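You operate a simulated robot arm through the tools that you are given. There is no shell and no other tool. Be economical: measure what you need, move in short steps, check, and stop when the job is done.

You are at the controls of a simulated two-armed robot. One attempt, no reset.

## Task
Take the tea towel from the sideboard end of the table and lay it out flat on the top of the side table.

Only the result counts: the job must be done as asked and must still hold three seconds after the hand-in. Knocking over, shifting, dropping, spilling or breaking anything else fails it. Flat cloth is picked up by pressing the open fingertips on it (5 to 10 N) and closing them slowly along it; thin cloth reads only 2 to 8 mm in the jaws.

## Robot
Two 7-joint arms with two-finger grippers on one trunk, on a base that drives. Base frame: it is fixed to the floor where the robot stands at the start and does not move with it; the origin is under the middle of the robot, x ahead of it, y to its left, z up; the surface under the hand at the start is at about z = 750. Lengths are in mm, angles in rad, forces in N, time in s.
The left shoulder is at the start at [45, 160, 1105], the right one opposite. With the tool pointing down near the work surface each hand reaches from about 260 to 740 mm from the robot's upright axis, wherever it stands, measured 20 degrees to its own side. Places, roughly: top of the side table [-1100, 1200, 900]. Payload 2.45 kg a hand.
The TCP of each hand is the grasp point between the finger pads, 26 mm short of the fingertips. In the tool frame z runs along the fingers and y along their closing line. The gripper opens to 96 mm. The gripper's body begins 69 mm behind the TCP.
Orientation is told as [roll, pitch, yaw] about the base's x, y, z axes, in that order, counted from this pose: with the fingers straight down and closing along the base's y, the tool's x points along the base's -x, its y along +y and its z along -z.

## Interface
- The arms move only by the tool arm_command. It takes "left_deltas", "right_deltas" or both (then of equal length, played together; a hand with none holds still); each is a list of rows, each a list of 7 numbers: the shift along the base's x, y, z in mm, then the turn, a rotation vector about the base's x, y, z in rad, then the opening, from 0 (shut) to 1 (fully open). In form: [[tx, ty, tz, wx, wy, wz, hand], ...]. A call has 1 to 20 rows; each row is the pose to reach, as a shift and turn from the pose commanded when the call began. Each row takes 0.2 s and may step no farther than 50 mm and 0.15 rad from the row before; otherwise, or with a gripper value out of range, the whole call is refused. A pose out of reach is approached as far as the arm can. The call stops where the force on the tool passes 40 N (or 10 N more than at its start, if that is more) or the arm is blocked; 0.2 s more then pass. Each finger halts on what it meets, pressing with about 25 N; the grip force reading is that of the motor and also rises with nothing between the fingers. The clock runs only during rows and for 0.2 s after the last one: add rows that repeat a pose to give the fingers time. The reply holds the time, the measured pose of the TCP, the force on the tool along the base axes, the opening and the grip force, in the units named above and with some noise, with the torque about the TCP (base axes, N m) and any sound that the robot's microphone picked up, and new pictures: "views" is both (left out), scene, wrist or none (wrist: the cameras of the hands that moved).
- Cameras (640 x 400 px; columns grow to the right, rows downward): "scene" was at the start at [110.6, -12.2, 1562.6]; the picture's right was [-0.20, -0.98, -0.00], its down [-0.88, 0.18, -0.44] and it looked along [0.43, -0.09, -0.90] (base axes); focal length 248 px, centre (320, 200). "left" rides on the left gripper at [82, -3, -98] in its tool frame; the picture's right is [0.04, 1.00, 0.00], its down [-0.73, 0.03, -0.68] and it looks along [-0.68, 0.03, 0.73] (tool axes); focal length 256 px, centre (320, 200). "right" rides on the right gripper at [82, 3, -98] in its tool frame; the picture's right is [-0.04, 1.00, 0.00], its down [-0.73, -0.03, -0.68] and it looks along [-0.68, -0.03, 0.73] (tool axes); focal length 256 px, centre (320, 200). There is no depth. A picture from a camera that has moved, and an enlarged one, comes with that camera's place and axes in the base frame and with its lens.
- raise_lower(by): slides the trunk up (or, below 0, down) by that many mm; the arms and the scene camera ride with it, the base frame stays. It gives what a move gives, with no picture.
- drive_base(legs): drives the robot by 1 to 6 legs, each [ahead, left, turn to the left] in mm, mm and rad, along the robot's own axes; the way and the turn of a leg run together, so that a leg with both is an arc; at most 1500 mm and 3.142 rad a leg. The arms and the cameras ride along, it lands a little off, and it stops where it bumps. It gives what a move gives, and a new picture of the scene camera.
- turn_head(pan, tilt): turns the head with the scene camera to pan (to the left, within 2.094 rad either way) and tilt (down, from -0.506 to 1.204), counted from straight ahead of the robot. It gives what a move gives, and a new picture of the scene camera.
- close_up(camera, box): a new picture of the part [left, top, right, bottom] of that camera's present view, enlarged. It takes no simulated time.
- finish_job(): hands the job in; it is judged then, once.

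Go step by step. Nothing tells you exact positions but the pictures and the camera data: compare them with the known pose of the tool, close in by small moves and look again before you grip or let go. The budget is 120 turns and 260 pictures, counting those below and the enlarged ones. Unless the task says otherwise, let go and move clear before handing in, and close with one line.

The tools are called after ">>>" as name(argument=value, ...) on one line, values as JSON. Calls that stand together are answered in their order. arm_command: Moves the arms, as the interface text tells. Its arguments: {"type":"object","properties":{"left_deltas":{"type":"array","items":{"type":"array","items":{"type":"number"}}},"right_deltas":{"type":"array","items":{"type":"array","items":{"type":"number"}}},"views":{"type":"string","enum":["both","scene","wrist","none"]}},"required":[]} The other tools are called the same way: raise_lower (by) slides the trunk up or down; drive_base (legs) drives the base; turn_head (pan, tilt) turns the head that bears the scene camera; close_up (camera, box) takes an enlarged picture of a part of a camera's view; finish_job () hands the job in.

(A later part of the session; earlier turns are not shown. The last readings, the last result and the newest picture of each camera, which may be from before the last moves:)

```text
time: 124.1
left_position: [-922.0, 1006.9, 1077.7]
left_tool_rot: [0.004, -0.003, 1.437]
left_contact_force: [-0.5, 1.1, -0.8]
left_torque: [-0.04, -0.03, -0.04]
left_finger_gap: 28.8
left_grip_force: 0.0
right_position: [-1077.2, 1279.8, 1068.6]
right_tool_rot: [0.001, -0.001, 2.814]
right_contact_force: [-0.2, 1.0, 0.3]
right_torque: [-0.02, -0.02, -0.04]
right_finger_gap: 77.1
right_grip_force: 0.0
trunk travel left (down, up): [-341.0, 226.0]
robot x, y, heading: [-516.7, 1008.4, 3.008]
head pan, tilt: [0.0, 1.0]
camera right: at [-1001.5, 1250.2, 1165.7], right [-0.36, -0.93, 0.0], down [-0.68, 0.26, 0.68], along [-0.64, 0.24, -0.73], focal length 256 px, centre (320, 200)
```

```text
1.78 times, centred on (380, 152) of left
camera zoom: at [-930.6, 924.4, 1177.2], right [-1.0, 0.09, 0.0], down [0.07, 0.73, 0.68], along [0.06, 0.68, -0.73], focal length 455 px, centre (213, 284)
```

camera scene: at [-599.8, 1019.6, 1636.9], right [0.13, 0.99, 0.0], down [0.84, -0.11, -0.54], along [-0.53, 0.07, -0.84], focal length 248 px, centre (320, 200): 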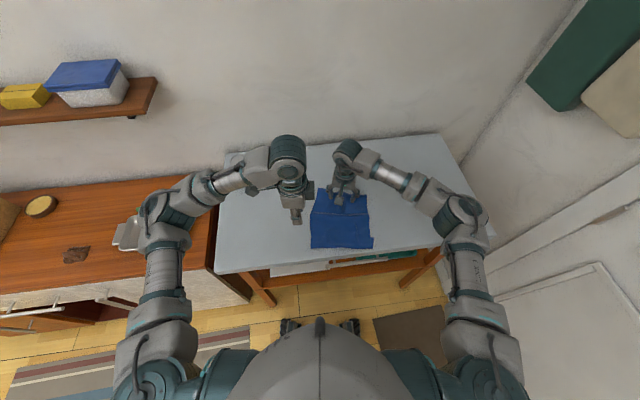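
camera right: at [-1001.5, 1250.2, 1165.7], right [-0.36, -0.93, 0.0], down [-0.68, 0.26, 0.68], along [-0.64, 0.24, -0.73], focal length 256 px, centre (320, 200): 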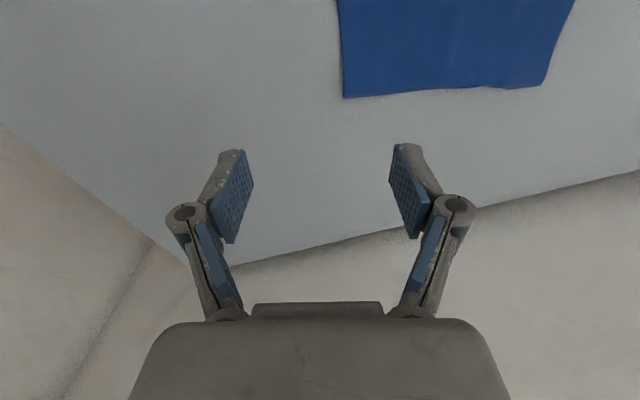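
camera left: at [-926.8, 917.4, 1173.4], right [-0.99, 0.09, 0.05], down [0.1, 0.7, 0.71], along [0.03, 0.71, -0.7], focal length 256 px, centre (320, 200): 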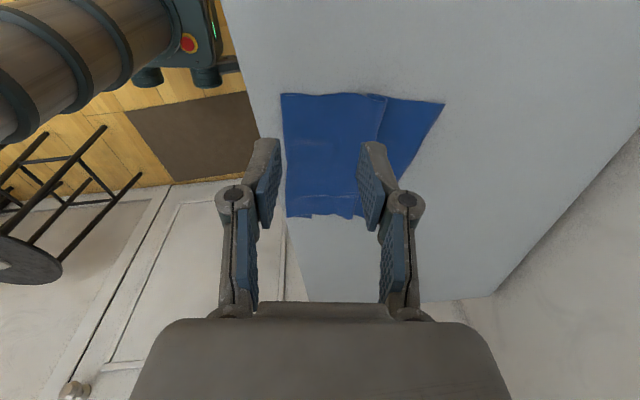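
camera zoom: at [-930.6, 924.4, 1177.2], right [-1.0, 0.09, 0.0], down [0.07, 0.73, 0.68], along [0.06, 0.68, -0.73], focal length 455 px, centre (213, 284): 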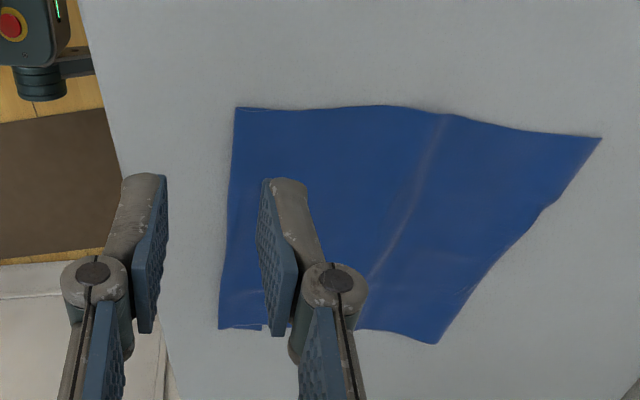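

Nearly there: the towel measures about 222 × 197 instead of 275 × 203, because the ~40 mm near-edge flap is tucked underneath, with its ear peeking out at the near-right corner around (−927, 1236). I bring the right hand over so one finger can press on that ear and pull it out.

>>> arm_command(right_deltas=[[40, 5, 0, 0, 0, 0, 0.8], [80, 5, 0, 0, 0, 0, 0.8], [120, 0, -10, 0, 0, 0, 0.8], [155, -3, -40, 0, 0, 0, 0.8], [164, -3, -80, 0, 0, 0, 0.8], [164, -3, -115, 0, 0, 0, 0.8]], views="wrist")

>>> close_up(camera="right", box=[320, 0, 600, 220])

>>> close_up(camera="scene", box=[320, 190, 400, 260])

```text
time: 125.5
left_position: [-925.5, 1003.1, 1077.3]
left_tool_rot: [0.002, -0.007, 1.436]
left_contact_force: [-0.3, 0.5, -0.2]
left_torque: [0.0, 0.01, -0.03]
left_finger_gap: 28.8
left_grip_force: 0.1
right_position: [-915.3, 1273.1, 955.4]
right_tool_rot: [-0.001, -0.001, 2.814]
right_contact_force: [-0.2, -0.2, 0.0]
right_torque: [-0.03, 0.02, -0.01]
right_finger_gap: 76.9
right_grip_force: 0.0
trunk travel left (down, up): [-341.0, 226.0]
robot x, y, heading: [-515.7, 1005.9, 3.011]
head pan, tilt: [0.0, 1.0]
camera right: at [-838.1, 1244.1, 1052.1], right [-0.36, -0.93, 0.0], down [-0.68, 0.26, 0.68], along [-0.63, 0.24, -0.73], focal length 256 px, centre (320, 200)
```

right: 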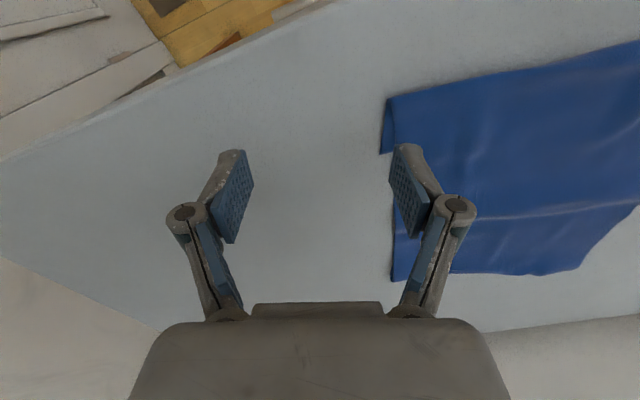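

```text
1.82 times, centred on (460, 110) of right
camera zoom: at [-838.1, 1244.1, 1052.1], right [-0.36, -0.93, 0.0], down [-0.68, 0.26, 0.68], along [-0.63, 0.24, -0.73], focal length 465 px, centre (66, 364)
```

zoom: 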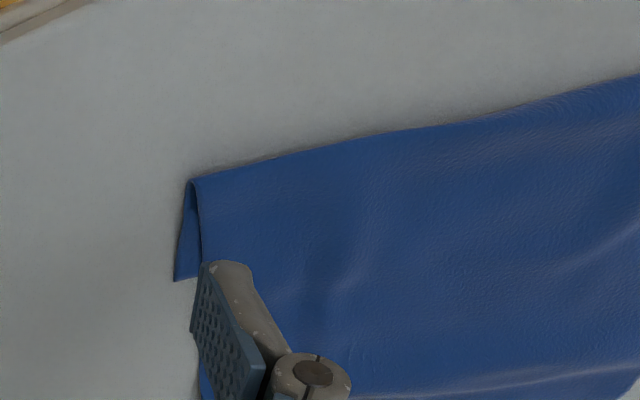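

```text
5.71 times, centred on (360, 225) of scene
camera zoom: at [-600.7, 1021.8, 1636.7], right [0.13, 0.99, 0.0], down [0.84, -0.11, -0.54], along [-0.53, 0.07, -0.84], focal length 1415 px, centre (91, 57)
```

zoom: 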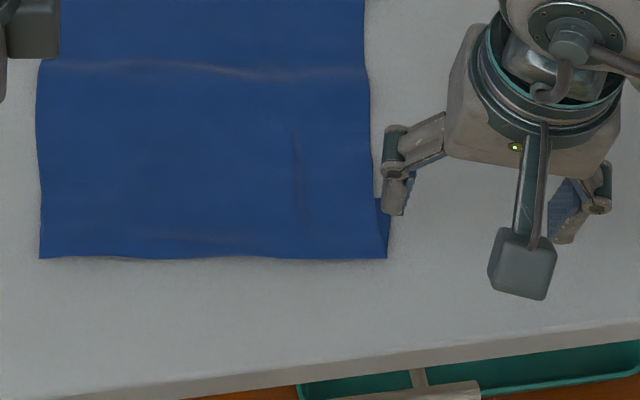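

Confirmed: the flap is folded under, with a small ear at about (−944, 1239). I align the right gripper with the ear and go lower.

>>> arm_command(right_deltas=[[-5, 3, 0, 0, 0, 0.15, 0.8], [-10, 6, 0, 0, 0, 0.3, 0.8], [-20, 7, -12, 0, 0, 0.3, 0.8], [-20, 7, -25, 0, 0, 0.3, 0.8]], views="none")

>>> close_up(camera="right", box=[320, 40, 560, 240])

```text
time: 126.5
left_position: [-923.3, 1004.0, 1078.4]
left_tool_rot: [0.004, -0.004, 1.437]
left_contact_force: [-0.2, 0.2, -0.7]
left_torque: [-0.02, 0.01, 0.03]
left_finger_gap: 28.8
left_grip_force: 0.0
right_position: [-935.8, 1281.6, 929.1]
right_tool_rot: [0.0, -0.002, 3.115]
right_contact_force: [0.2, 0.6, 0.1]
right_torque: [-0.01, 0.01, 0.03]
right_finger_gap: 76.6
right_grip_force: 0.1
trunk travel left (down, up): [-341.0, 226.0]
robot x, y, heading: [-515.2, 1009.0, 3.009]
head pan, tilt: [0.0, 1.0]
```

```text
2.00 times, centred on (440, 140) of right
camera zoom: at [-853.0, 1275.7, 1026.0], right [-0.07, -1.0, 0.0], down [-0.73, 0.05, 0.68], along [-0.68, 0.05, -0.73], focal length 512 px, centre (80, 320)
```

zoom: 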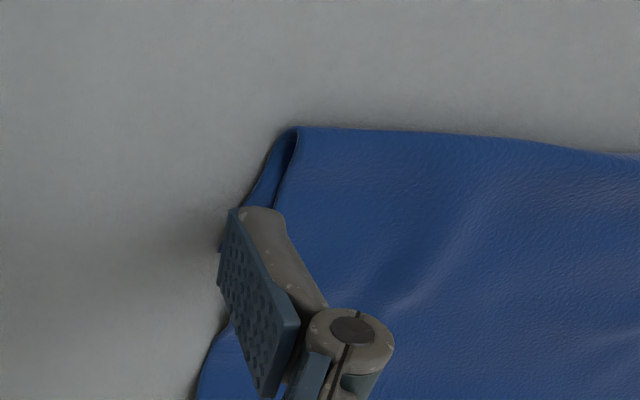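

The finger sits right over the ear. I nudge +3 mm in y and press down gently.

>>> arm_command(right_deltas=[[0, 3, -4, 0, 0, 0, 0.8], [0, 3, -8, 0, 0, 0, 0.8], [0, 3, -9.5, 0, 0, 0, 0.8]], views="none")

>>> arm_command(right_deltas=[[0, 0, -1, 0, 0, 0, 0.8]], views="none")

```text
time: 127.3
left_position: [-924.4, 1003.8, 1077.3]
left_tool_rot: [0.004, -0.003, 1.436]
left_contact_force: [-0.3, 0.3, 0.2]
left_torque: [-0.01, -0.01, 0.0]
left_finger_gap: 28.8
left_grip_force: 0.0
right_position: [-934.1, 1283.8, 919.4]
right_tool_rot: [0.001, -0.005, 3.113]
right_contact_force: [-0.7, 1.2, 3.3]
right_torque: [-0.16, 0.02, -0.02]
right_finger_gap: 77.8
right_grip_force: 0.8
trunk travel left (down, up): [-341.0, 226.0]
robot x, y, heading: [-513.8, 1006.2, 3.008]
head pan, tilt: [0.0, 1.0]
```

```text
time: 127.7
left_position: [-923.1, 1003.6, 1078.4]
left_tool_rot: [0.003, -0.007, 1.437]
left_contact_force: [-0.1, -0.3, 0.1]
left_torque: [0.01, -0.01, -0.01]
left_finger_gap: 28.9
left_grip_force: 0.1
right_position: [-936.1, 1283.9, 918.4]
right_tool_rot: [0.0, -0.003, 3.113]
right_contact_force: [-0.4, 0.7, 4.8]
right_torque: [-0.24, 0.0, -0.02]
right_finger_gap: 79.6
right_grip_force: 2.1
trunk travel left (down, up): [-341.0, 226.0]
robot x, y, heading: [-510.0, 1007.4, 3.008]
head pan, tilt: [0.0, 1.0]
```

The load is all on the ear finger. I drag it toward me, along the towel's length.

>>> arm_command(right_deltas=[[7, -1, -0.3, 0, 0, 0, 0.8], [14, -3, -0.3, 0, 0, 0, 0.8], [21, -4, -0.3, 0, 0, 0, 0.8], [28, -6, -0.3, 0, 0, 0, 0.8], [35, -7, -0.3, 0, 0, 0, 0.8], [42, -9, -0.3, 0, 0, 0, 0.8], [49, -10, -0.3, 0, 0, 0, 0.8], [56, -12, -0.3, 0, 0, 0, 0.8], [63, -13, -0.3, 0, 0, 0, 0.8]], views="wrist")

>>> close_up(camera="scene", box=[270, 140, 400, 260])

```text
time: 129.7
left_position: [-923.0, 1003.9, 1078.7]
left_tool_rot: [0.005, -0.005, 1.437]
left_contact_force: [0.1, -0.3, 0.7]
left_torque: [0.0, 0.01, -0.02]
left_finger_gap: 28.8
left_grip_force: 0.0
right_position: [-871.0, 1270.2, 917.7]
right_tool_rot: [0.0, -0.001, 3.115]
right_contact_force: [-0.8, -0.8, 5.3]
right_torque: [-0.2, -0.01, -0.05]
right_finger_gap: 80.0
right_grip_force: 1.4
trunk travel left (down, up): [-341.0, 226.0]
robot x, y, heading: [-514.3, 1007.2, 3.006]
head pan, tilt: [0.0, 1.0]
camera right: at [-789.3, 1265.5, 1015.1], right [-0.07, -1.0, 0.0], down [-0.73, 0.05, 0.68], along [-0.68, 0.05, -0.73], focal length 256 px, centre (320, 200)
```

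right: 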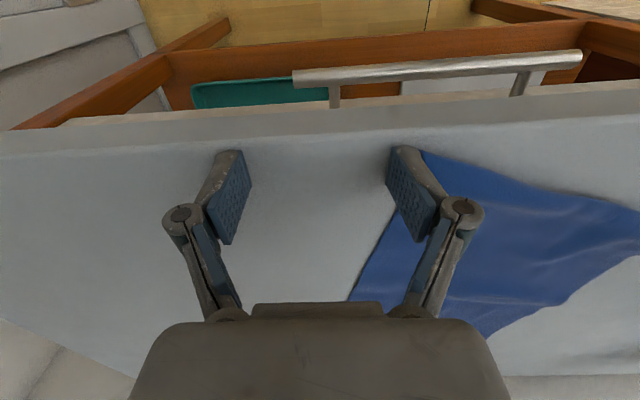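

```text
3.33 times, centred on (335, 200) of scene
camera zoom: at [-599.2, 1021.3, 1636.8], right [0.13, 0.99, 0.0], down [0.84, -0.11, -0.54], along [-0.53, 0.07, -0.84], focal length 826 px, centre (270, 200)
```

zoom: 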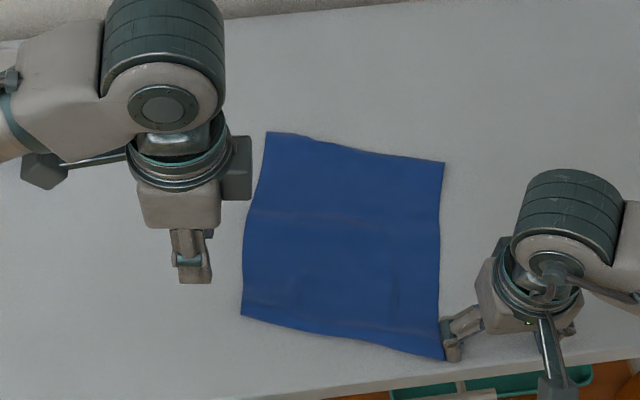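

The right corner is fully out. I lift the right hand and check the near-left corner.

>>> arm_command(right_deltas=[[0, 0, 20, 0, 0, 0, 0.8], [0, 15, 60, 0, 0, 0, 0.8], [0, 40, 100, 0, 0, 0, 0.8], [0, 70, 140, 0, 0, 0, 0.8]], left_deltas=[[0, -10, 0, 0, 0, 0, 0.5], [0, -20, 0, 0, 0, 0, 0.5], [0, -20, 0, 0, 0, 0, 0.5], [0, -20, 0, 0, 0, 0, 0.5]], views="none")

>>> close_up(camera="scene", box=[280, 150, 400, 260])

>>> close_up(camera="left", box=[200, 20, 520, 220])

```text
time: 130.7
left_position: [-923.0, 985.0, 1077.9]
left_tool_rot: [0.004, 0.0, 1.437]
left_contact_force: [0.4, 0.2, -0.2]
left_torque: [-0.02, 0.02, 0.01]
left_finger_gap: 47.8
left_grip_force: 0.0
right_position: [-869.5, 1341.8, 1058.1]
right_tool_rot: [0.002, -0.002, 3.115]
right_contact_force: [0.2, 0.3, -0.2]
right_torque: [-0.04, 0.0, 0.01]
right_finger_gap: 77.0
right_grip_force: 0.0
trunk travel left (down, up): [-341.0, 226.0]
robot x, y, heading: [-514.3, 1009.5, 3.008]
head pan, tilt: [0.0, 1.0]
```

```text
3.64 times, centred on (340, 205) of scene
camera zoom: at [-598.7, 1023.2, 1636.8], right [0.13, 0.99, 0.0], down [0.84, -0.11, -0.54], along [-0.53, 0.07, -0.84], focal length 901 px, centre (247, 182)
```

zoom: 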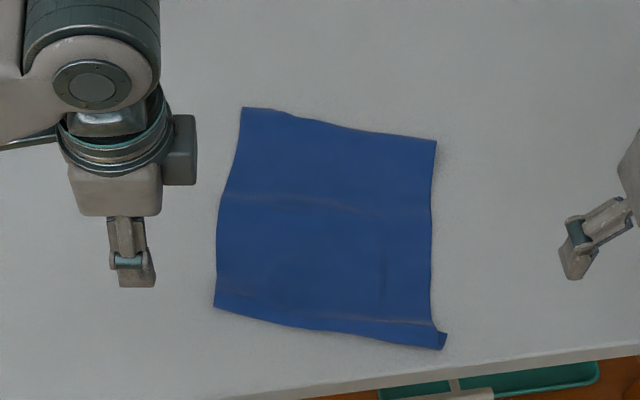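

```text
2.00 times, centred on (360, 120) of left
camera zoom: at [-931.2, 903.2, 1177.0], right [-1.0, 0.09, 0.0], down [0.07, 0.73, 0.68], along [0.06, 0.68, -0.73], focal length 512 px, centre (240, 360)
```

zoom: 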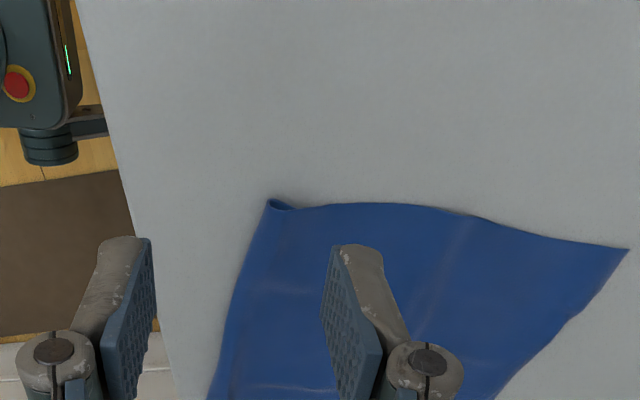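

The flap mostly came along with the cloth rather than unrolling, so ~40 mm is still tucked under. Better: grip the near edge again with both hands, lift so the tucked flap drops by gravity, and set it down trailing toward me. First I turn the right hand back and align both hands to the edge.

>>> arm_command(right_deltas=[[0, 0, 0, 0, 0, -0.14, 0.6], [0, 0, 0, 0, 0, -0.28, 0.5], [0, 0, 0, 0, 0, -0.42, 0.4], [0, 0, 0, 0, 0, -0.56, 0.4], [0, 0, 0, 0, 0, -0.7, 0.4], [0, 0, 0, 0, 0, -0.84, 0.4], [0, 0, 0, 0, 0, -0.98, 0.4], [0, 0, 0, 0, 0, -1.12, 0.4], [0, 0, 0, 0, 0, -1.26, 0.4], [0, 0, 0, 0, 0, -1.4, 0.4], [0, 0, 0, 0, 0, -1.54, 0.4], [0, 0, 0, 0, 0, -1.68, 0.4], [0, 0, 0, 0, 0, -1.82, 0.4], [0, 0, 0, 0, 0, -1.87, 0.4]], left_deltas=[[0, 0, 0, 0, 0, -0.05, 0.4], [0, 0, 0, 0, 0, -0.1, 0.4], [0, 0, 0, 0, 0, -0.15, 0.4], [-10, 20, 0, 0, 0, -0.19, 0.4], [-20, 40, 0, 0, 0, -0.19, 0.4], [-30, 60, 0, 0, 0, -0.19, 0.4], [-37, 84, 0, 0, 0, -0.19, 0.4], [-37, 84, -30, 0, 0, -0.19, 0.4], [-37, 84, -60, 0, 0, -0.19, 0.4], [-37, 84, -80, 0, 0, -0.19, 0.4], [-37, 84, -100, 0, 0, -0.19, 0.4], [-37, 84, -110, 0, 0, -0.19, 0.4], [-37, 84, -110, 0, 0, -0.19, 0.4], [-37, 84, -110, 0, 0, -0.19, 0.4]], views="wrist")

```text
time: 133.7
left_position: [-960.7, 1065.8, 967.2]
left_tool_rot: [0.003, -0.005, 1.248]
left_contact_force: [-0.1, -0.5, 0.9]
left_torque: [0.0, -0.01, 0.01]
left_finger_gap: 38.2
left_grip_force: 0.1
right_position: [-873.2, 1340.6, 1057.3]
right_tool_rot: [-0.001, -0.003, 1.244]
right_contact_force: [-0.5, 0.2, 0.6]
right_torque: [0.02, 0.01, 0.0]
right_finger_gap: 38.5
right_grip_force: 0.1
trunk travel left (down, up): [-341.0, 226.0]
robot x, y, heading: [-510.7, 1012.1, 3.016]
head pan, tilt: [0.0, 1.0]
camera right: at [-901.3, 1264.8, 1154.6], right [-0.93, 0.36, 0.0], down [0.26, 0.68, 0.68], along [0.25, 0.63, -0.73], focal length 256 px, centre (320, 200)
camera left: at [-984.0, 987.9, 1066.1], right [-0.96, 0.28, 0.0], down [0.21, 0.7, 0.68], along [0.19, 0.66, -0.73], focal length 256 px, centre (320, 200)
```

right: 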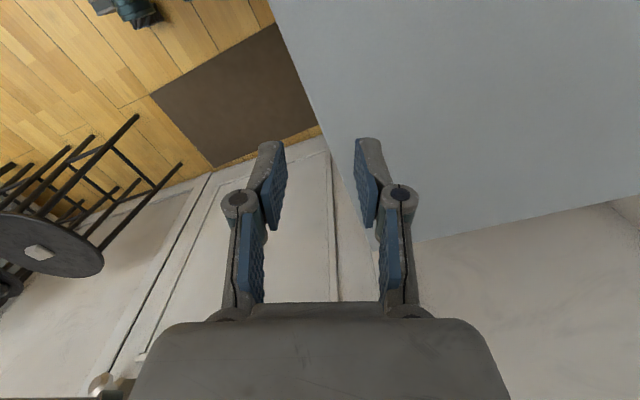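
left: 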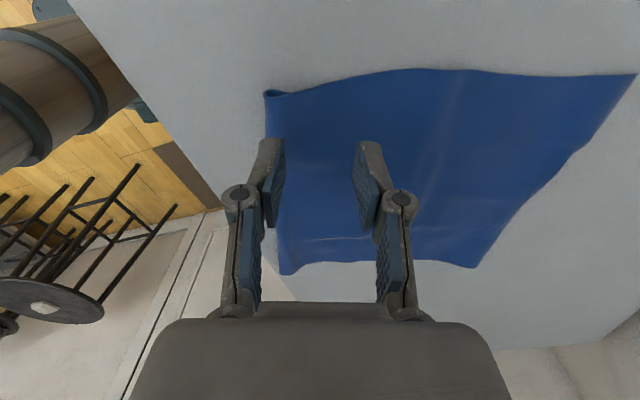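

Left is in place over its corner. Now I bring the right hand over.

>>> arm_command(right_deltas=[[-10, -35, 0, 0, 0, 0, 0.4], [-20, -70, -10, 0, 0, 0, 0.4], [-30, -100, -30, 0, 0, 0, 0.4], [-35, -117, -60, 0, 0, 0, 0.4], [-35, -117, -90, 0, 0, 0, 0.4], [-35, -117, -112, 0, 0, 0, 0.4]], left_deltas=[[0, 0, 0, 0, 0, 0, 0.4], [0, 1, 0, 0, 0, 0, 0.4], [0, 2, 0, 0, 0, 0, 0.4], [0, 2, 0, 0, 0, 0, 0.4], [0, 2, -10, 0, 0, 0, 0.4], [0, 2, -22, 0, 0, 0, 0.4]], views="wrist")

```text
time: 135.1
left_position: [-960.8, 1069.2, 945.9]
left_tool_rot: [0.002, -0.003, 1.245]
left_contact_force: [0.1, 0.5, -0.3]
left_torque: [0.0, -0.03, 0.02]
left_finger_gap: 38.4
left_grip_force: 0.0
right_position: [-908.4, 1223.7, 943.9]
right_tool_rot: [-0.002, -0.002, 1.246]
right_contact_force: [-0.8, 0.6, 0.0]
right_torque: [0.0, 0.02, 0.02]
right_finger_gap: 38.6
right_grip_force: 0.1
trunk travel left (down, up): [-341.0, 226.0]
robot x, y, heading: [-518.4, 1008.6, 3.013]
head pan, tilt: [0.0, 1.0]
camera right: at [-937.2, 1148.2, 1041.9], right [-0.93, 0.36, 0.0], down [0.26, 0.68, 0.68], along [0.25, 0.63, -0.73], focal length 256 px, centre (320, 200)
camera left: at [-984.0, 990.8, 1043.9], right [-0.96, 0.28, 0.0], down [0.21, 0.7, 0.68], along [0.19, 0.65, -0.73], focal length 256 px, centre (320, 200)
```

right: 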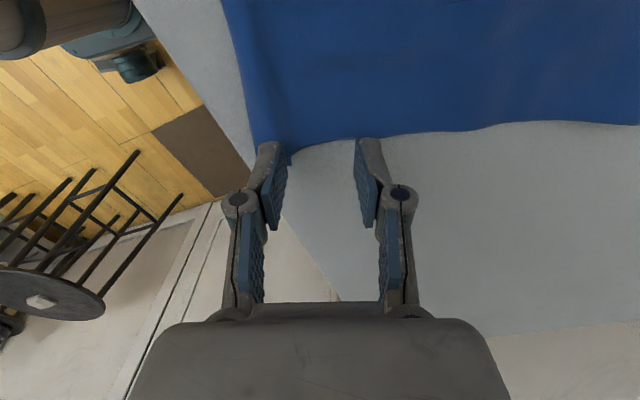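
left: 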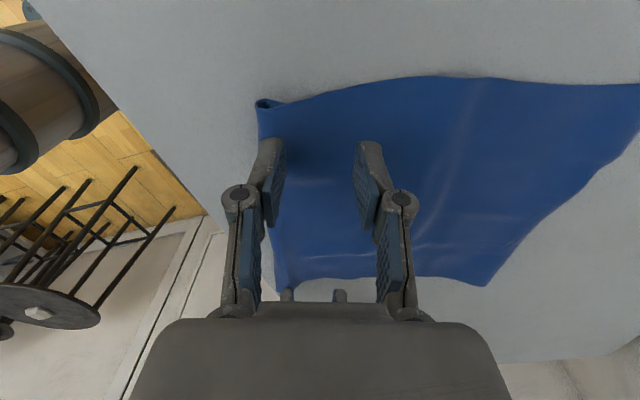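

The right hand is too near the cloth's side edge. I shift it inward 12 mm and the left outward 10 mm, then lower to touch.

>>> arm_command(right_deltas=[[-4, -12, 0, 0, 0, 0, 0.4], [-4, -12, -10, 0, 0, 0, 0.4], [-4, -12, -16, 0, 0, 0, 0.4], [-4, -12, -18, 0, 0, 0, 0.4]], left_deltas=[[-3, -10, 0, 0, 0, 0, 0.4], [-3, -10, -10, 0, 0, 0, 0.4], [-3, -10, -17, 0, 0, 0, 0.4], [-3, -10, -20, 0, 0, 0, 0.4]], views="none")

>>> arm_command(right_deltas=[[0, 0, -1.5, 0, 0, 0, 0.4]], left_deltas=[[0, 0, -1.5, 0, 0, 0, 0.4]], views="none")

```text
time: 136.1
left_position: [-962.6, 1058.0, 927.0]
left_tool_rot: [0.005, -0.006, 1.247]
left_contact_force: [0.7, -0.8, 10.1]
left_torque: [-0.19, -0.25, -0.03]
left_finger_gap: 40.2
left_grip_force: 1.3
right_position: [-911.4, 1211.5, 927.0]
right_tool_rot: [-0.001, -0.002, 1.244]
right_contact_force: [-0.3, 0.4, 2.9]
right_torque: [-0.04, 0.0, 0.02]
right_finger_gap: 38.1
right_grip_force: 0.0
trunk travel left (down, up): [-341.0, 226.0]
robot x, y, heading: [-514.2, 1009.6, 3.008]
head pan, tilt: [0.0, 1.0]
```

```text
time: 136.5
left_position: [-961.8, 1059.2, 925.8]
left_tool_rot: [0.008, -0.005, 1.245]
left_contact_force: [-0.7, 1.2, 16.1]
left_torque: [0.0, 0.08, -0.04]
left_finger_gap: 39.0
left_grip_force: 0.2
right_position: [-911.6, 1211.2, 927.1]
right_tool_rot: [0.001, 0.001, 1.244]
right_contact_force: [-1.2, 0.4, 9.0]
right_torque: [-0.02, -0.18, -0.04]
right_finger_gap: 36.8
right_grip_force: 0.0
trunk travel left (down, up): [-341.0, 226.0]
robot x, y, heading: [-516.2, 1002.7, 3.007]
head pan, tilt: [0.0, 1.0]
```

Good pressure on both. I ease the left slightly and close both slowly.

>>> arm_command(right_deltas=[[0, 0, 0, 0, 0, 0, 0.35], [0, 0, 0, 0, 0, 0, 0.31], [0, 0, 0, 0, 0, 0, 0.27], [0, 0, 0, 0, 0, 0, 0.23], [0, 0, 0, 0, 0, 0, 0.19], [0, 0, 0, 0, 0, 0, 0.15], [0, 0, 0, 0, 0, 0, 0.11], [0, 0, 0, 0, 0, 0, 0.07], [0, 0, 0, 0, 0, 0, 0.03], [0, 0, 0, 0, 0, 0, 0], [0, 0, 0, 0, 0, 0, 0], [0, 0, 0, 0, 0, 0, 0]], left_deltas=[[0, 0, 1, 0, 0, 0, 0.35], [0, 0, 1, 0, 0, 0, 0.31], [0, 0, 1, 0, 0, 0, 0.27], [0, 0, 1, 0, 0, 0, 0.23], [0, 0, 1, 0, 0, 0, 0.19], [0, 0, 1, 0, 0, 0, 0.15], [0, 0, 1, 0, 0, 0, 0.11], [0, 0, 1, 0, 0, 0, 0.07], [0, 0, 1, 0, 0, 0, 0.03], [0, 0, 1, 0, 0, 0, 0], [0, 0, 1, 0, 0, 0, 0], [0, 0, 1, 0, 0, 0, 0]], views="wrist")

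```text
time: 139.1
left_position: [-960.6, 1058.5, 927.1]
left_tool_rot: [0.006, -0.005, 1.246]
left_contact_force: [-3.9, 1.6, 32.6]
left_torque: [-0.19, -0.02, -0.05]
left_finger_gap: 3.4
left_grip_force: 27.0
right_position: [-909.5, 1210.2, 927.6]
right_tool_rot: [0.001, -0.003, 1.243]
right_contact_force: [2.6, 0.1, 20.8]
right_torque: [-0.05, -0.42, -0.03]
right_finger_gap: 4.3
right_grip_force: 26.7
trunk travel left (down, up): [-341.0, 226.0]
robot x, y, heading: [-513.1, 1007.2, 3.01]
head pan, tilt: [0.0, 1.0]
camera right: at [-937.6, 1134.5, 1024.8], right [-0.93, 0.36, 0.0], down [0.26, 0.68, 0.68], along [0.24, 0.64, -0.73], focal length 256 px, centre (320, 200)
camera left: at [-984.2, 979.5, 1026.1], right [-0.96, 0.28, 0.01], down [0.21, 0.7, 0.68], along [0.19, 0.66, -0.73], focal length 256 px, centre (320, 200)
```

right: 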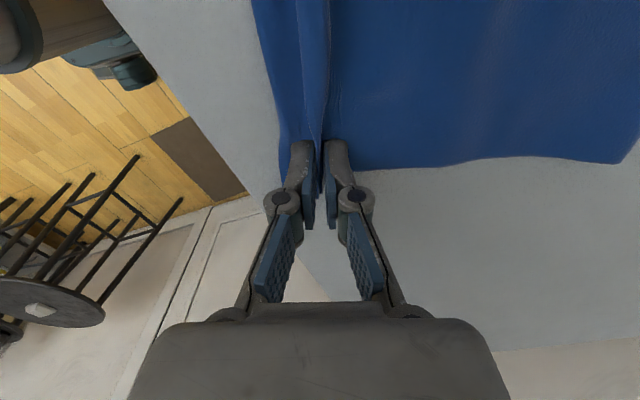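
left: 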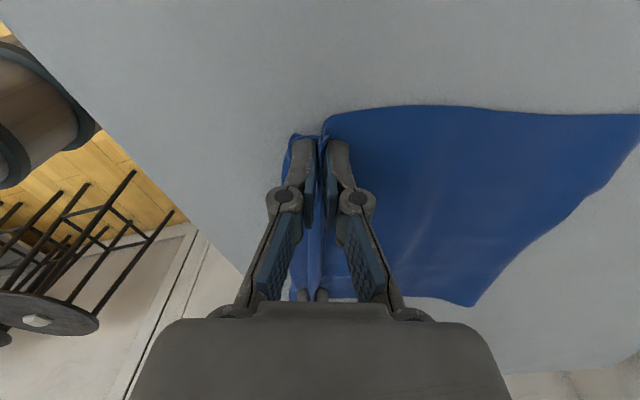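

Both hold. I lift about 95 mm so the tucked tail can drop free, and check it.

>>> arm_command(right_deltas=[[0, 0, 15, 0, 0, 0, 0], [0, 0, 35, 0, 0, 0, 0], [0, 0, 55, 0, 0, 0, 0], [0, 0, 75, 0, 0, 0, 0], [0, 0, 95, 0, 0, 0, 0], [0, 0, 95, 0, 0, 0, 0]], left_deltas=[[0, 0, 15, 0, 0, 0, 0], [0, 0, 35, 0, 0, 0, 0], [0, 0, 55, 0, 0, 0, 0], [0, 0, 75, 0, 0, 0, 0], [0, 0, 95, 0, 0, 0, 0], [0, 0, 95, 0, 0, 0, 0]], views="wrist")

>>> close_up(camera="scene", box=[270, 150, 400, 270])

```text
time: 140.5
left_position: [-964.9, 1057.7, 1020.0]
left_tool_rot: [0.002, -0.003, 1.247]
left_contact_force: [0.4, 0.2, 0.0]
left_torque: [0.04, -0.01, 0.02]
left_finger_gap: 3.6
left_grip_force: 23.5
right_position: [-912.2, 1211.0, 1020.7]
right_tool_rot: [-0.004, -0.003, 1.245]
right_contact_force: [0.3, -0.2, 1.1]
right_torque: [0.01, -0.02, 0.04]
right_finger_gap: 2.5
right_grip_force: 29.3
trunk travel left (down, up): [-341.0, 226.0]
robot x, y, heading: [-519.5, 1005.8, 3.015]
head pan, tilt: [0.0, 1.0]
camera right: at [-940.2, 1135.4, 1118.8], right [-0.93, 0.36, 0.0], down [0.26, 0.68, 0.68], along [0.25, 0.64, -0.73], focal length 256 px, centre (320, 200)
camera left: at [-987.6, 980.5, 1119.0], right [-0.96, 0.28, 0.0], down [0.21, 0.7, 0.68], along [0.19, 0.66, -0.73], focal length 256 px, centre (320, 200)
```

right: 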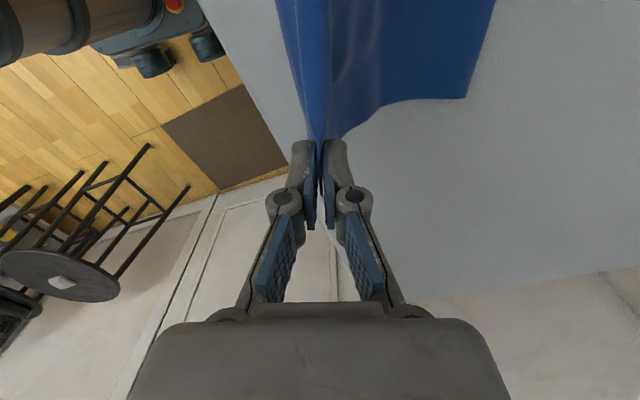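
left: 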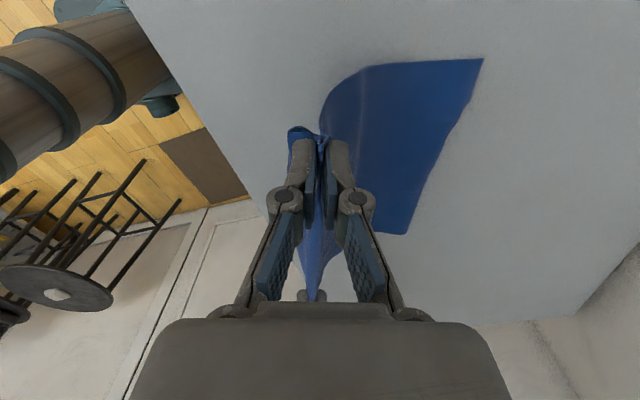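

```text
3.33 times, centred on (335, 210) of scene
camera zoom: at [-600.8, 1021.4, 1636.6], right [0.13, 0.99, 0.0], down [0.84, -0.11, -0.54], along [-0.53, 0.07, -0.84], focal length 826 px, centre (270, 167)
```

zoom: 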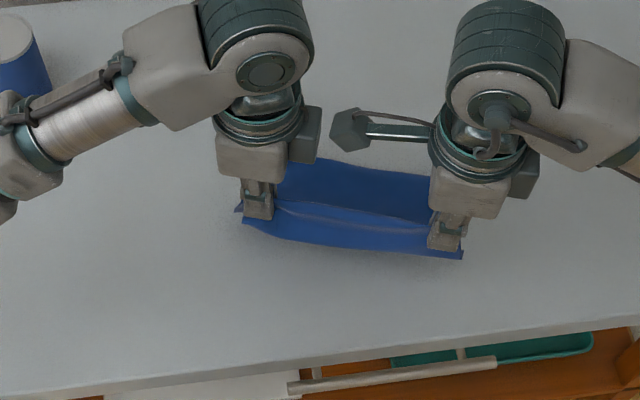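

The tail hangs on my side, but it's unclear whether the tucked flap has opened. I lift slightly more with a small shake and zoom in.

>>> arm_command(right_deltas=[[0, 0, 30, 0, 0, 0, 0], [0, 0, 60, 0, 0, 0, 0], [0, 0, 30, 0, 0, 0, 0], [0, 0, 65, 0, 0, 0, 0], [0, 0, 35, 0, 0, 0, 0], [0, 0, 70, 0, 0, 0, 0], [0, 0, 70, 0, 0, 0, 0]], left_deltas=[[0, 0, 30, 0, 0, 0, 0], [0, 0, 60, 0, 0, 0, 0], [0, 0, 30, 0, 0, 0, 0], [0, 0, 65, 0, 0, 0, 0], [0, 0, 35, 0, 0, 0, 0], [0, 0, 70, 0, 0, 0, 0], [0, 0, 70, 0, 0, 0, 0]], views="none")

>>> close_up(camera="left", box=[220, 40, 420, 320])

>>> close_up(camera="right", box=[240, 0, 440, 220])

>>> close_up(camera="scene", box=[290, 160, 390, 260])

```text
time: 142.1
left_position: [-964.3, 1059.6, 1090.1]
left_tool_rot: [0.003, -0.003, 1.246]
left_contact_force: [-0.6, 0.2, -0.2]
left_torque: [0.01, 0.02, -0.02]
left_finger_gap: 3.3
left_grip_force: 22.9
right_position: [-911.6, 1212.6, 1092.0]
right_tool_rot: [-0.003, -0.001, 1.246]
right_contact_force: [-0.9, 0.8, 0.1]
right_torque: [0.0, 0.01, -0.02]
right_finger_gap: 3.9
right_grip_force: 22.4
trunk travel left (down, up): [-341.0, 226.0]
robot x, y, heading: [-516.1, 1009.8, 3.009]
head pan, tilt: [0.0, 1.0]
```

```text
1.43 times, centred on (320, 180) of left
camera zoom: at [-987.1, 981.4, 1188.9], right [-0.96, 0.28, 0.0], down [0.21, 0.7, 0.68], along [0.19, 0.66, -0.73], focal length 366 px, centre (320, 229)
```

zoom: 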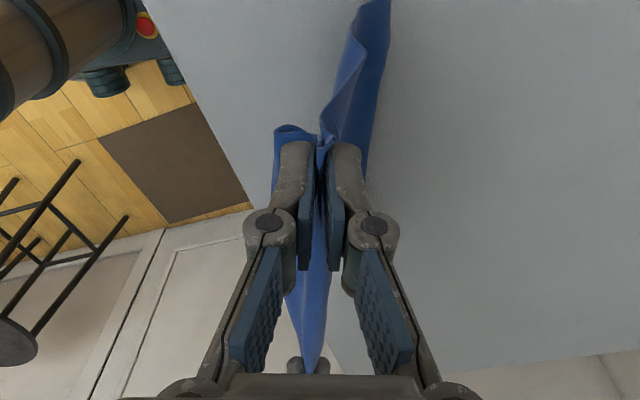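

```text
1.82 times, centred on (340, 110) of right
camera zoom: at [-940.0, 1135.8, 1189.1], right [-0.93, 0.36, 0.0], down [0.26, 0.68, 0.68], along [0.25, 0.63, -0.73], focal length 465 px, centre (284, 364)
```

zoom: 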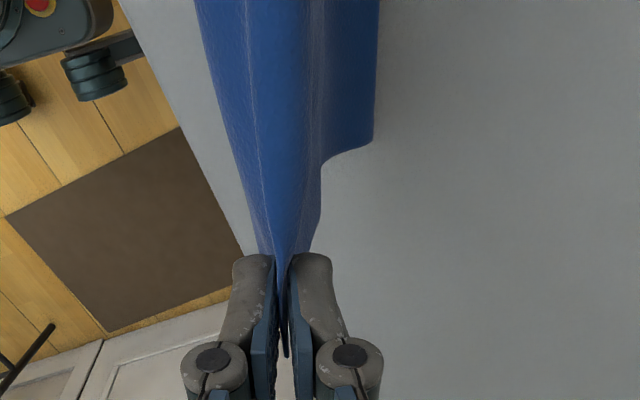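

```text
4.00 times, centred on (340, 210) of scene
camera zoom: at [-599.7, 1021.6, 1636.7], right [0.13, 0.99, 0.0], down [0.84, -0.11, -0.54], along [-0.53, 0.07, -0.84], focal length 991 px, centre (240, 160)
```

zoom: 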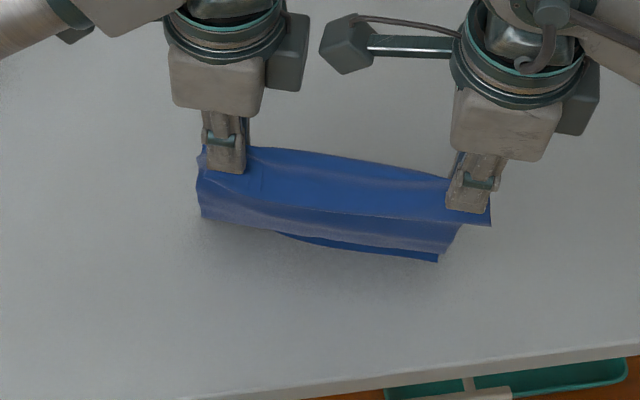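

The flap has opened. Now I lay it again: a little back while lowering so the main part trails away from me, then forward over the last 60 mm so the near tail trails toward me.

>>> arm_command(right_deltas=[[14, -5, -15, 0, 0, 0, 0], [28, -10, -32, 0, 0, 0, 0], [43, -14, -50, 0, 0, 0, 0], [55, -18, -68, 0, 0, 0, 0], [62, -21, -86, 0, 0, 0, 0], [62, -21, -102, 0, 0, 0, 0], [52, -18, -112, 0, 0, 0, 0], [40, -13, -122, 0, 0, 0, 0], [27, -9, -132, 0, 0, 0, 0], [13, -4, -142, 0, 0, 0, 0], [2, -1, -151, 0, 0, 0, 0], [-8, 3, -158, 0, 0, 0, 0], [-11, 4, -161, 0, 0, 0, 0]], left_deltas=[[14, -5, -15, 0, 0, 0, 0], [28, -10, -32, 0, 0, 0, 0], [43, -14, -50, 0, 0, 0, 0], [55, -18, -68, 0, 0, 0, 0], [62, -21, -86, 0, 0, 0, 0], [62, -21, -102, 0, 0, 0, 0], [52, -18, -112, 0, 0, 0, 0], [40, -13, -122, 0, 0, 0, 0], [27, -9, -132, 0, 0, 0, 0], [13, -4, -142, 0, 0, 0, 0], [2, -1, -151, 0, 0, 0, 0], [-8, 3, -158, 0, 0, 0, 0], [-11, 4, -161, 0, 0, 0, 0]], views="wrist")

>>> close_up(camera="scene", box=[280, 160, 400, 270])

```text
time: 144.9
left_position: [-974.4, 1063.9, 930.3]
left_tool_rot: [0.006, -0.005, 1.247]
left_contact_force: [2.0, -0.4, 9.1]
left_torque: [-0.03, -0.12, 0.01]
left_finger_gap: 2.4
left_grip_force: 22.0
right_position: [-921.4, 1215.4, 931.4]
right_tool_rot: [-0.001, -0.001, 1.244]
right_contact_force: [-0.7, 0.3, -0.8]
right_torque: [0.0, 0.0, 0.01]
right_finger_gap: 1.7
right_grip_force: 22.6
trunk travel left (down, up): [-341.0, 226.0]
robot x, y, heading: [-515.7, 1004.6, 3.008]
head pan, tilt: [0.0, 1.0]
camera right: at [-950.2, 1139.9, 1028.0], right [-0.93, 0.36, 0.0], down [0.26, 0.68, 0.68], along [0.24, 0.64, -0.73], focal length 256 px, centre (320, 200)
camera left: at [-997.2, 984.9, 1028.9], right [-0.96, 0.28, 0.01], down [0.21, 0.7, 0.68], along [0.19, 0.66, -0.73], focal length 256 px, centre (320, 200)
```

right: 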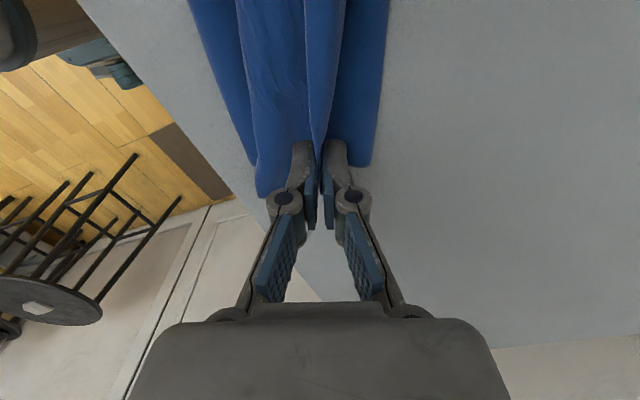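
left: 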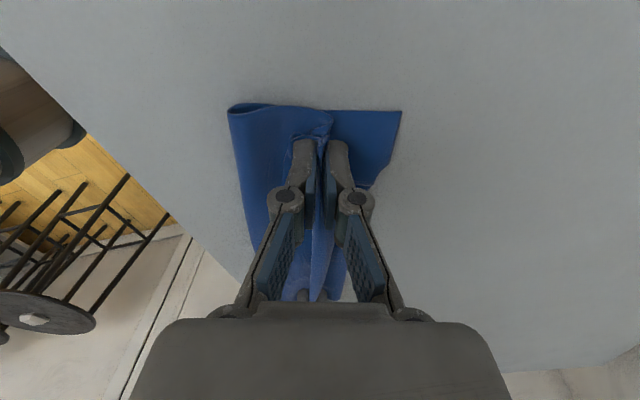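

```text
3.64 times, centred on (340, 215) of scene
camera zoom: at [-598.4, 1021.5, 1637.0], right [0.13, 0.99, 0.0], down [0.84, -0.11, -0.54], along [-0.53, 0.07, -0.84], focal length 901 px, centre (247, 146)
```

zoom: 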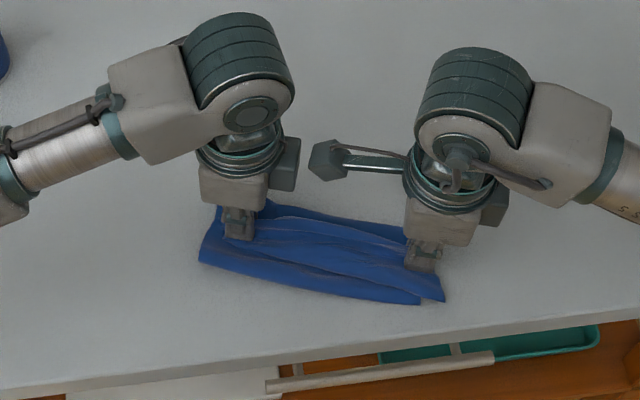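

The main part swung toward me and bunched. The robot is steady now, so I'll redo it properly: lift clear, carry forward, let it hang still, then lay with a long drag back so it straightens.

>>> arm_command(right_deltas=[[0, 0, 25, 0, 0, 0, 0], [0, 0, 60, 0, 0, 0, 0], [0, 0, 100, 0, 0, 0, 0], [0, 0, 140, 0, 0, 0, 0], [0, 0, 180, 0, 0, 0, 0], [0, 0, 215, 0, 0, 0, 0], [-19, 6, 240, 0, 0, 0, 0], [-47, 16, 240, 0, 0, 0, 0], [-76, 26, 240, 0, 0, 0, 0], [-104, 35, 240, 0, 0, 0, 0], [-123, 41, 240, 0, 0, 0, 0], [-142, 48, 240, 0, 0, 0, 0], [-142, 48, 240, 0, 0, 0, 0], [-142, 48, 240, 0, 0, 0, 0], [-142, 48, 240, 0, 0, 0, 0]], left_deltas=[[0, 0, 25, 0, 0, 0, 0], [0, 0, 60, 0, 0, 0, 0], [0, 0, 100, 0, 0, 0, 0], [0, 0, 140, 0, 0, 0, 0], [0, 0, 180, 0, 0, 0, 0], [0, 0, 215, 0, 0, 0, 0], [-19, 6, 240, 0, 0, 0, 0], [-47, 16, 240, 0, 0, 0, 0], [-76, 26, 240, 0, 0, 0, 0], [-104, 35, 240, 0, 0, 0, 0], [-123, 41, 240, 0, 0, 0, 0], [-142, 48, 240, 0, 0, 0, 0], [-142, 48, 240, 0, 0, 0, 0], [-142, 48, 240, 0, 0, 0, 0], [-142, 48, 240, 0, 0, 0, 0]], views="wrist")

>>> close_up(camera="scene", box=[270, 100, 410, 240])

```text
time: 148.1
left_position: [-1120.3, 1110.9, 1169.1]
left_tool_rot: [0.004, -0.003, 1.247]
left_contact_force: [-1.1, 0.4, 2.4]
left_torque: [-0.02, -0.05, 0.01]
left_finger_gap: 2.5
left_grip_force: 22.4
right_position: [-1064.7, 1262.5, 1171.1]
right_tool_rot: [-0.003, -0.004, 1.245]
right_contact_force: [0.2, -0.1, -0.3]
right_torque: [0.01, 0.0, -0.05]
right_finger_gap: 4.2
right_grip_force: 29.9
trunk travel left (down, up): [-341.0, 226.0]
robot x, y, heading: [-513.8, 1007.0, 3.01]
head pan, tilt: [0.0, 1.0]
camera right: at [-1093.3, 1186.2, 1268.2], right [-0.93, 0.36, 0.0], down [0.26, 0.68, 0.68], along [0.25, 0.64, -0.73], focal length 256 px, centre (320, 200)
camera left: at [-1143.1, 1031.9, 1269.5], right [-0.96, 0.28, 0.0], down [0.21, 0.7, 0.68], along [0.19, 0.66, -0.73], focal length 256 px, centre (320, 200)
```

right: 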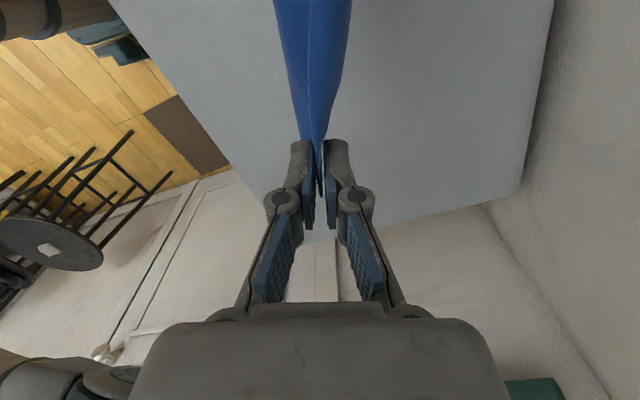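
left: 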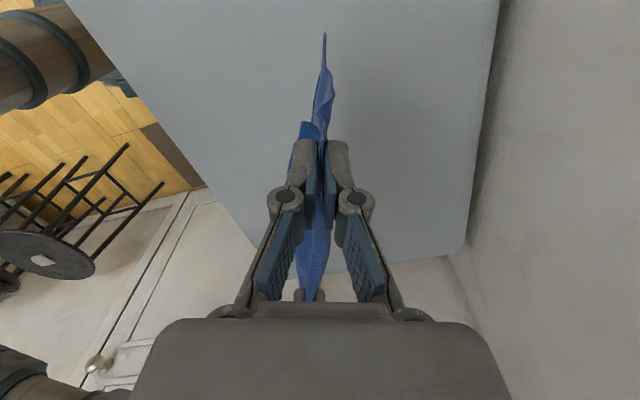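

```text
2.86 times, centred on (340, 170) of scene
camera zoom: at [-601.5, 1021.3, 1636.7], right [0.13, 0.99, 0.0], down [0.84, -0.11, -0.54], along [-0.53, 0.07, -0.84], focal length 708 px, centre (263, 286)
```

zoom: 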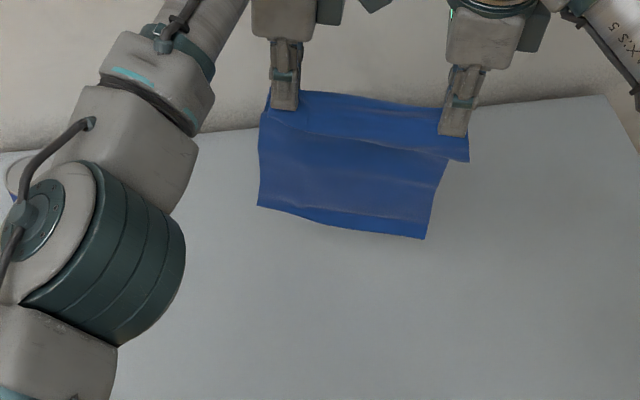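

It hangs cleanly with the tail open. I lower and drag it back, stopping with the tail just above the table to check.

>>> arm_command(right_deltas=[[0, 0, -30, 0, 0, 0, 0], [0, 0, -60, 0, 0, 0, 0], [24, -8, -70, 0, 0, 0, 0], [47, -16, -82, 0, 0, 0, 0], [71, -24, -98, 0, 0, 0, 0], [95, -32, -116, 0, 0, 0, 0], [119, -40, -134, 0, 0, 0, 0], [142, -48, -152, 0, 0, 0, 0], [163, -55, -166, 0, 0, 0, 0], [182, -61, -174, 0, 0, 0, 0], [194, -65, -176, 0, 0, 0, 0]], left_deltas=[[0, 0, -30, 0, 0, 0, 0], [0, 0, -60, 0, 0, 0, 0], [24, -8, -70, 0, 0, 0, 0], [47, -16, -82, 0, 0, 0, 0], [71, -24, -98, 0, 0, 0, 0], [95, -32, -116, 0, 0, 0, 0], [119, -40, -134, 0, 0, 0, 0], [142, -48, -152, 0, 0, 0, 0], [163, -55, -166, 0, 0, 0, 0], [182, -61, -174, 0, 0, 0, 0], [194, -65, -176, 0, 0, 0, 0]], views="wrist")

>>> close_up(camera="scene", box=[280, 160, 400, 270])

```text
time: 150.5
left_position: [-921.1, 1046.3, 993.1]
left_tool_rot: [0.004, -0.004, 1.246]
left_contact_force: [-0.5, 0.1, -0.7]
left_torque: [0.0, 0.03, -0.03]
left_finger_gap: 2.9
left_grip_force: 23.6
right_position: [-869.6, 1197.2, 995.2]
right_tool_rot: [-0.003, -0.004, 1.244]
right_contact_force: [-1.0, 0.7, 0.6]
right_torque: [-0.05, -0.07, -0.02]
right_finger_gap: 4.0
right_grip_force: 30.7
trunk travel left (down, up): [-341.0, 226.0]
robot x, y, heading: [-516.0, 1009.5, 3.009]
head pan, tilt: [0.0, 1.0]
camera right: at [-899.0, 1122.4, 1091.7], right [-0.93, 0.36, 0.0], down [0.26, 0.68, 0.68], along [0.25, 0.64, -0.73], focal length 256 px, centre (320, 200)
camera left: at [-944.8, 967.5, 1092.5], right [-0.96, 0.28, 0.0], down [0.21, 0.7, 0.68], along [0.19, 0.66, -0.73], focal length 256 px, centre (320, 200)
```

right: 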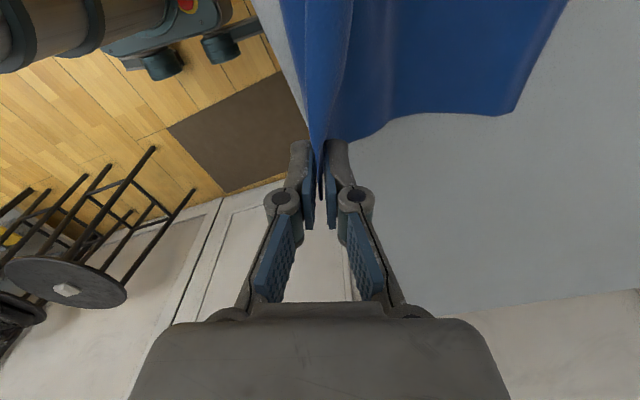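
left: 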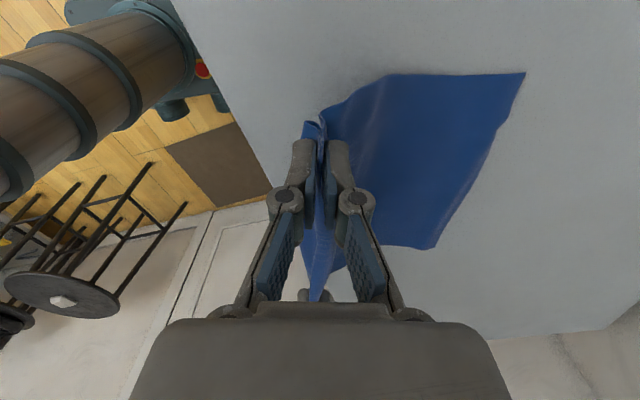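

```text
3.64 times, centred on (340, 215) of scene
camera zoom: at [-599.3, 1021.2, 1636.8], right [0.13, 0.99, 0.0], down [0.84, -0.11, -0.54], along [-0.53, 0.07, -0.84], focal length 901 px, centre (247, 146)
```

zoom: 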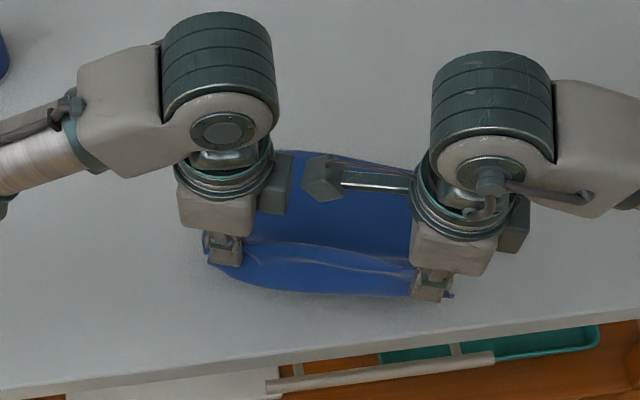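

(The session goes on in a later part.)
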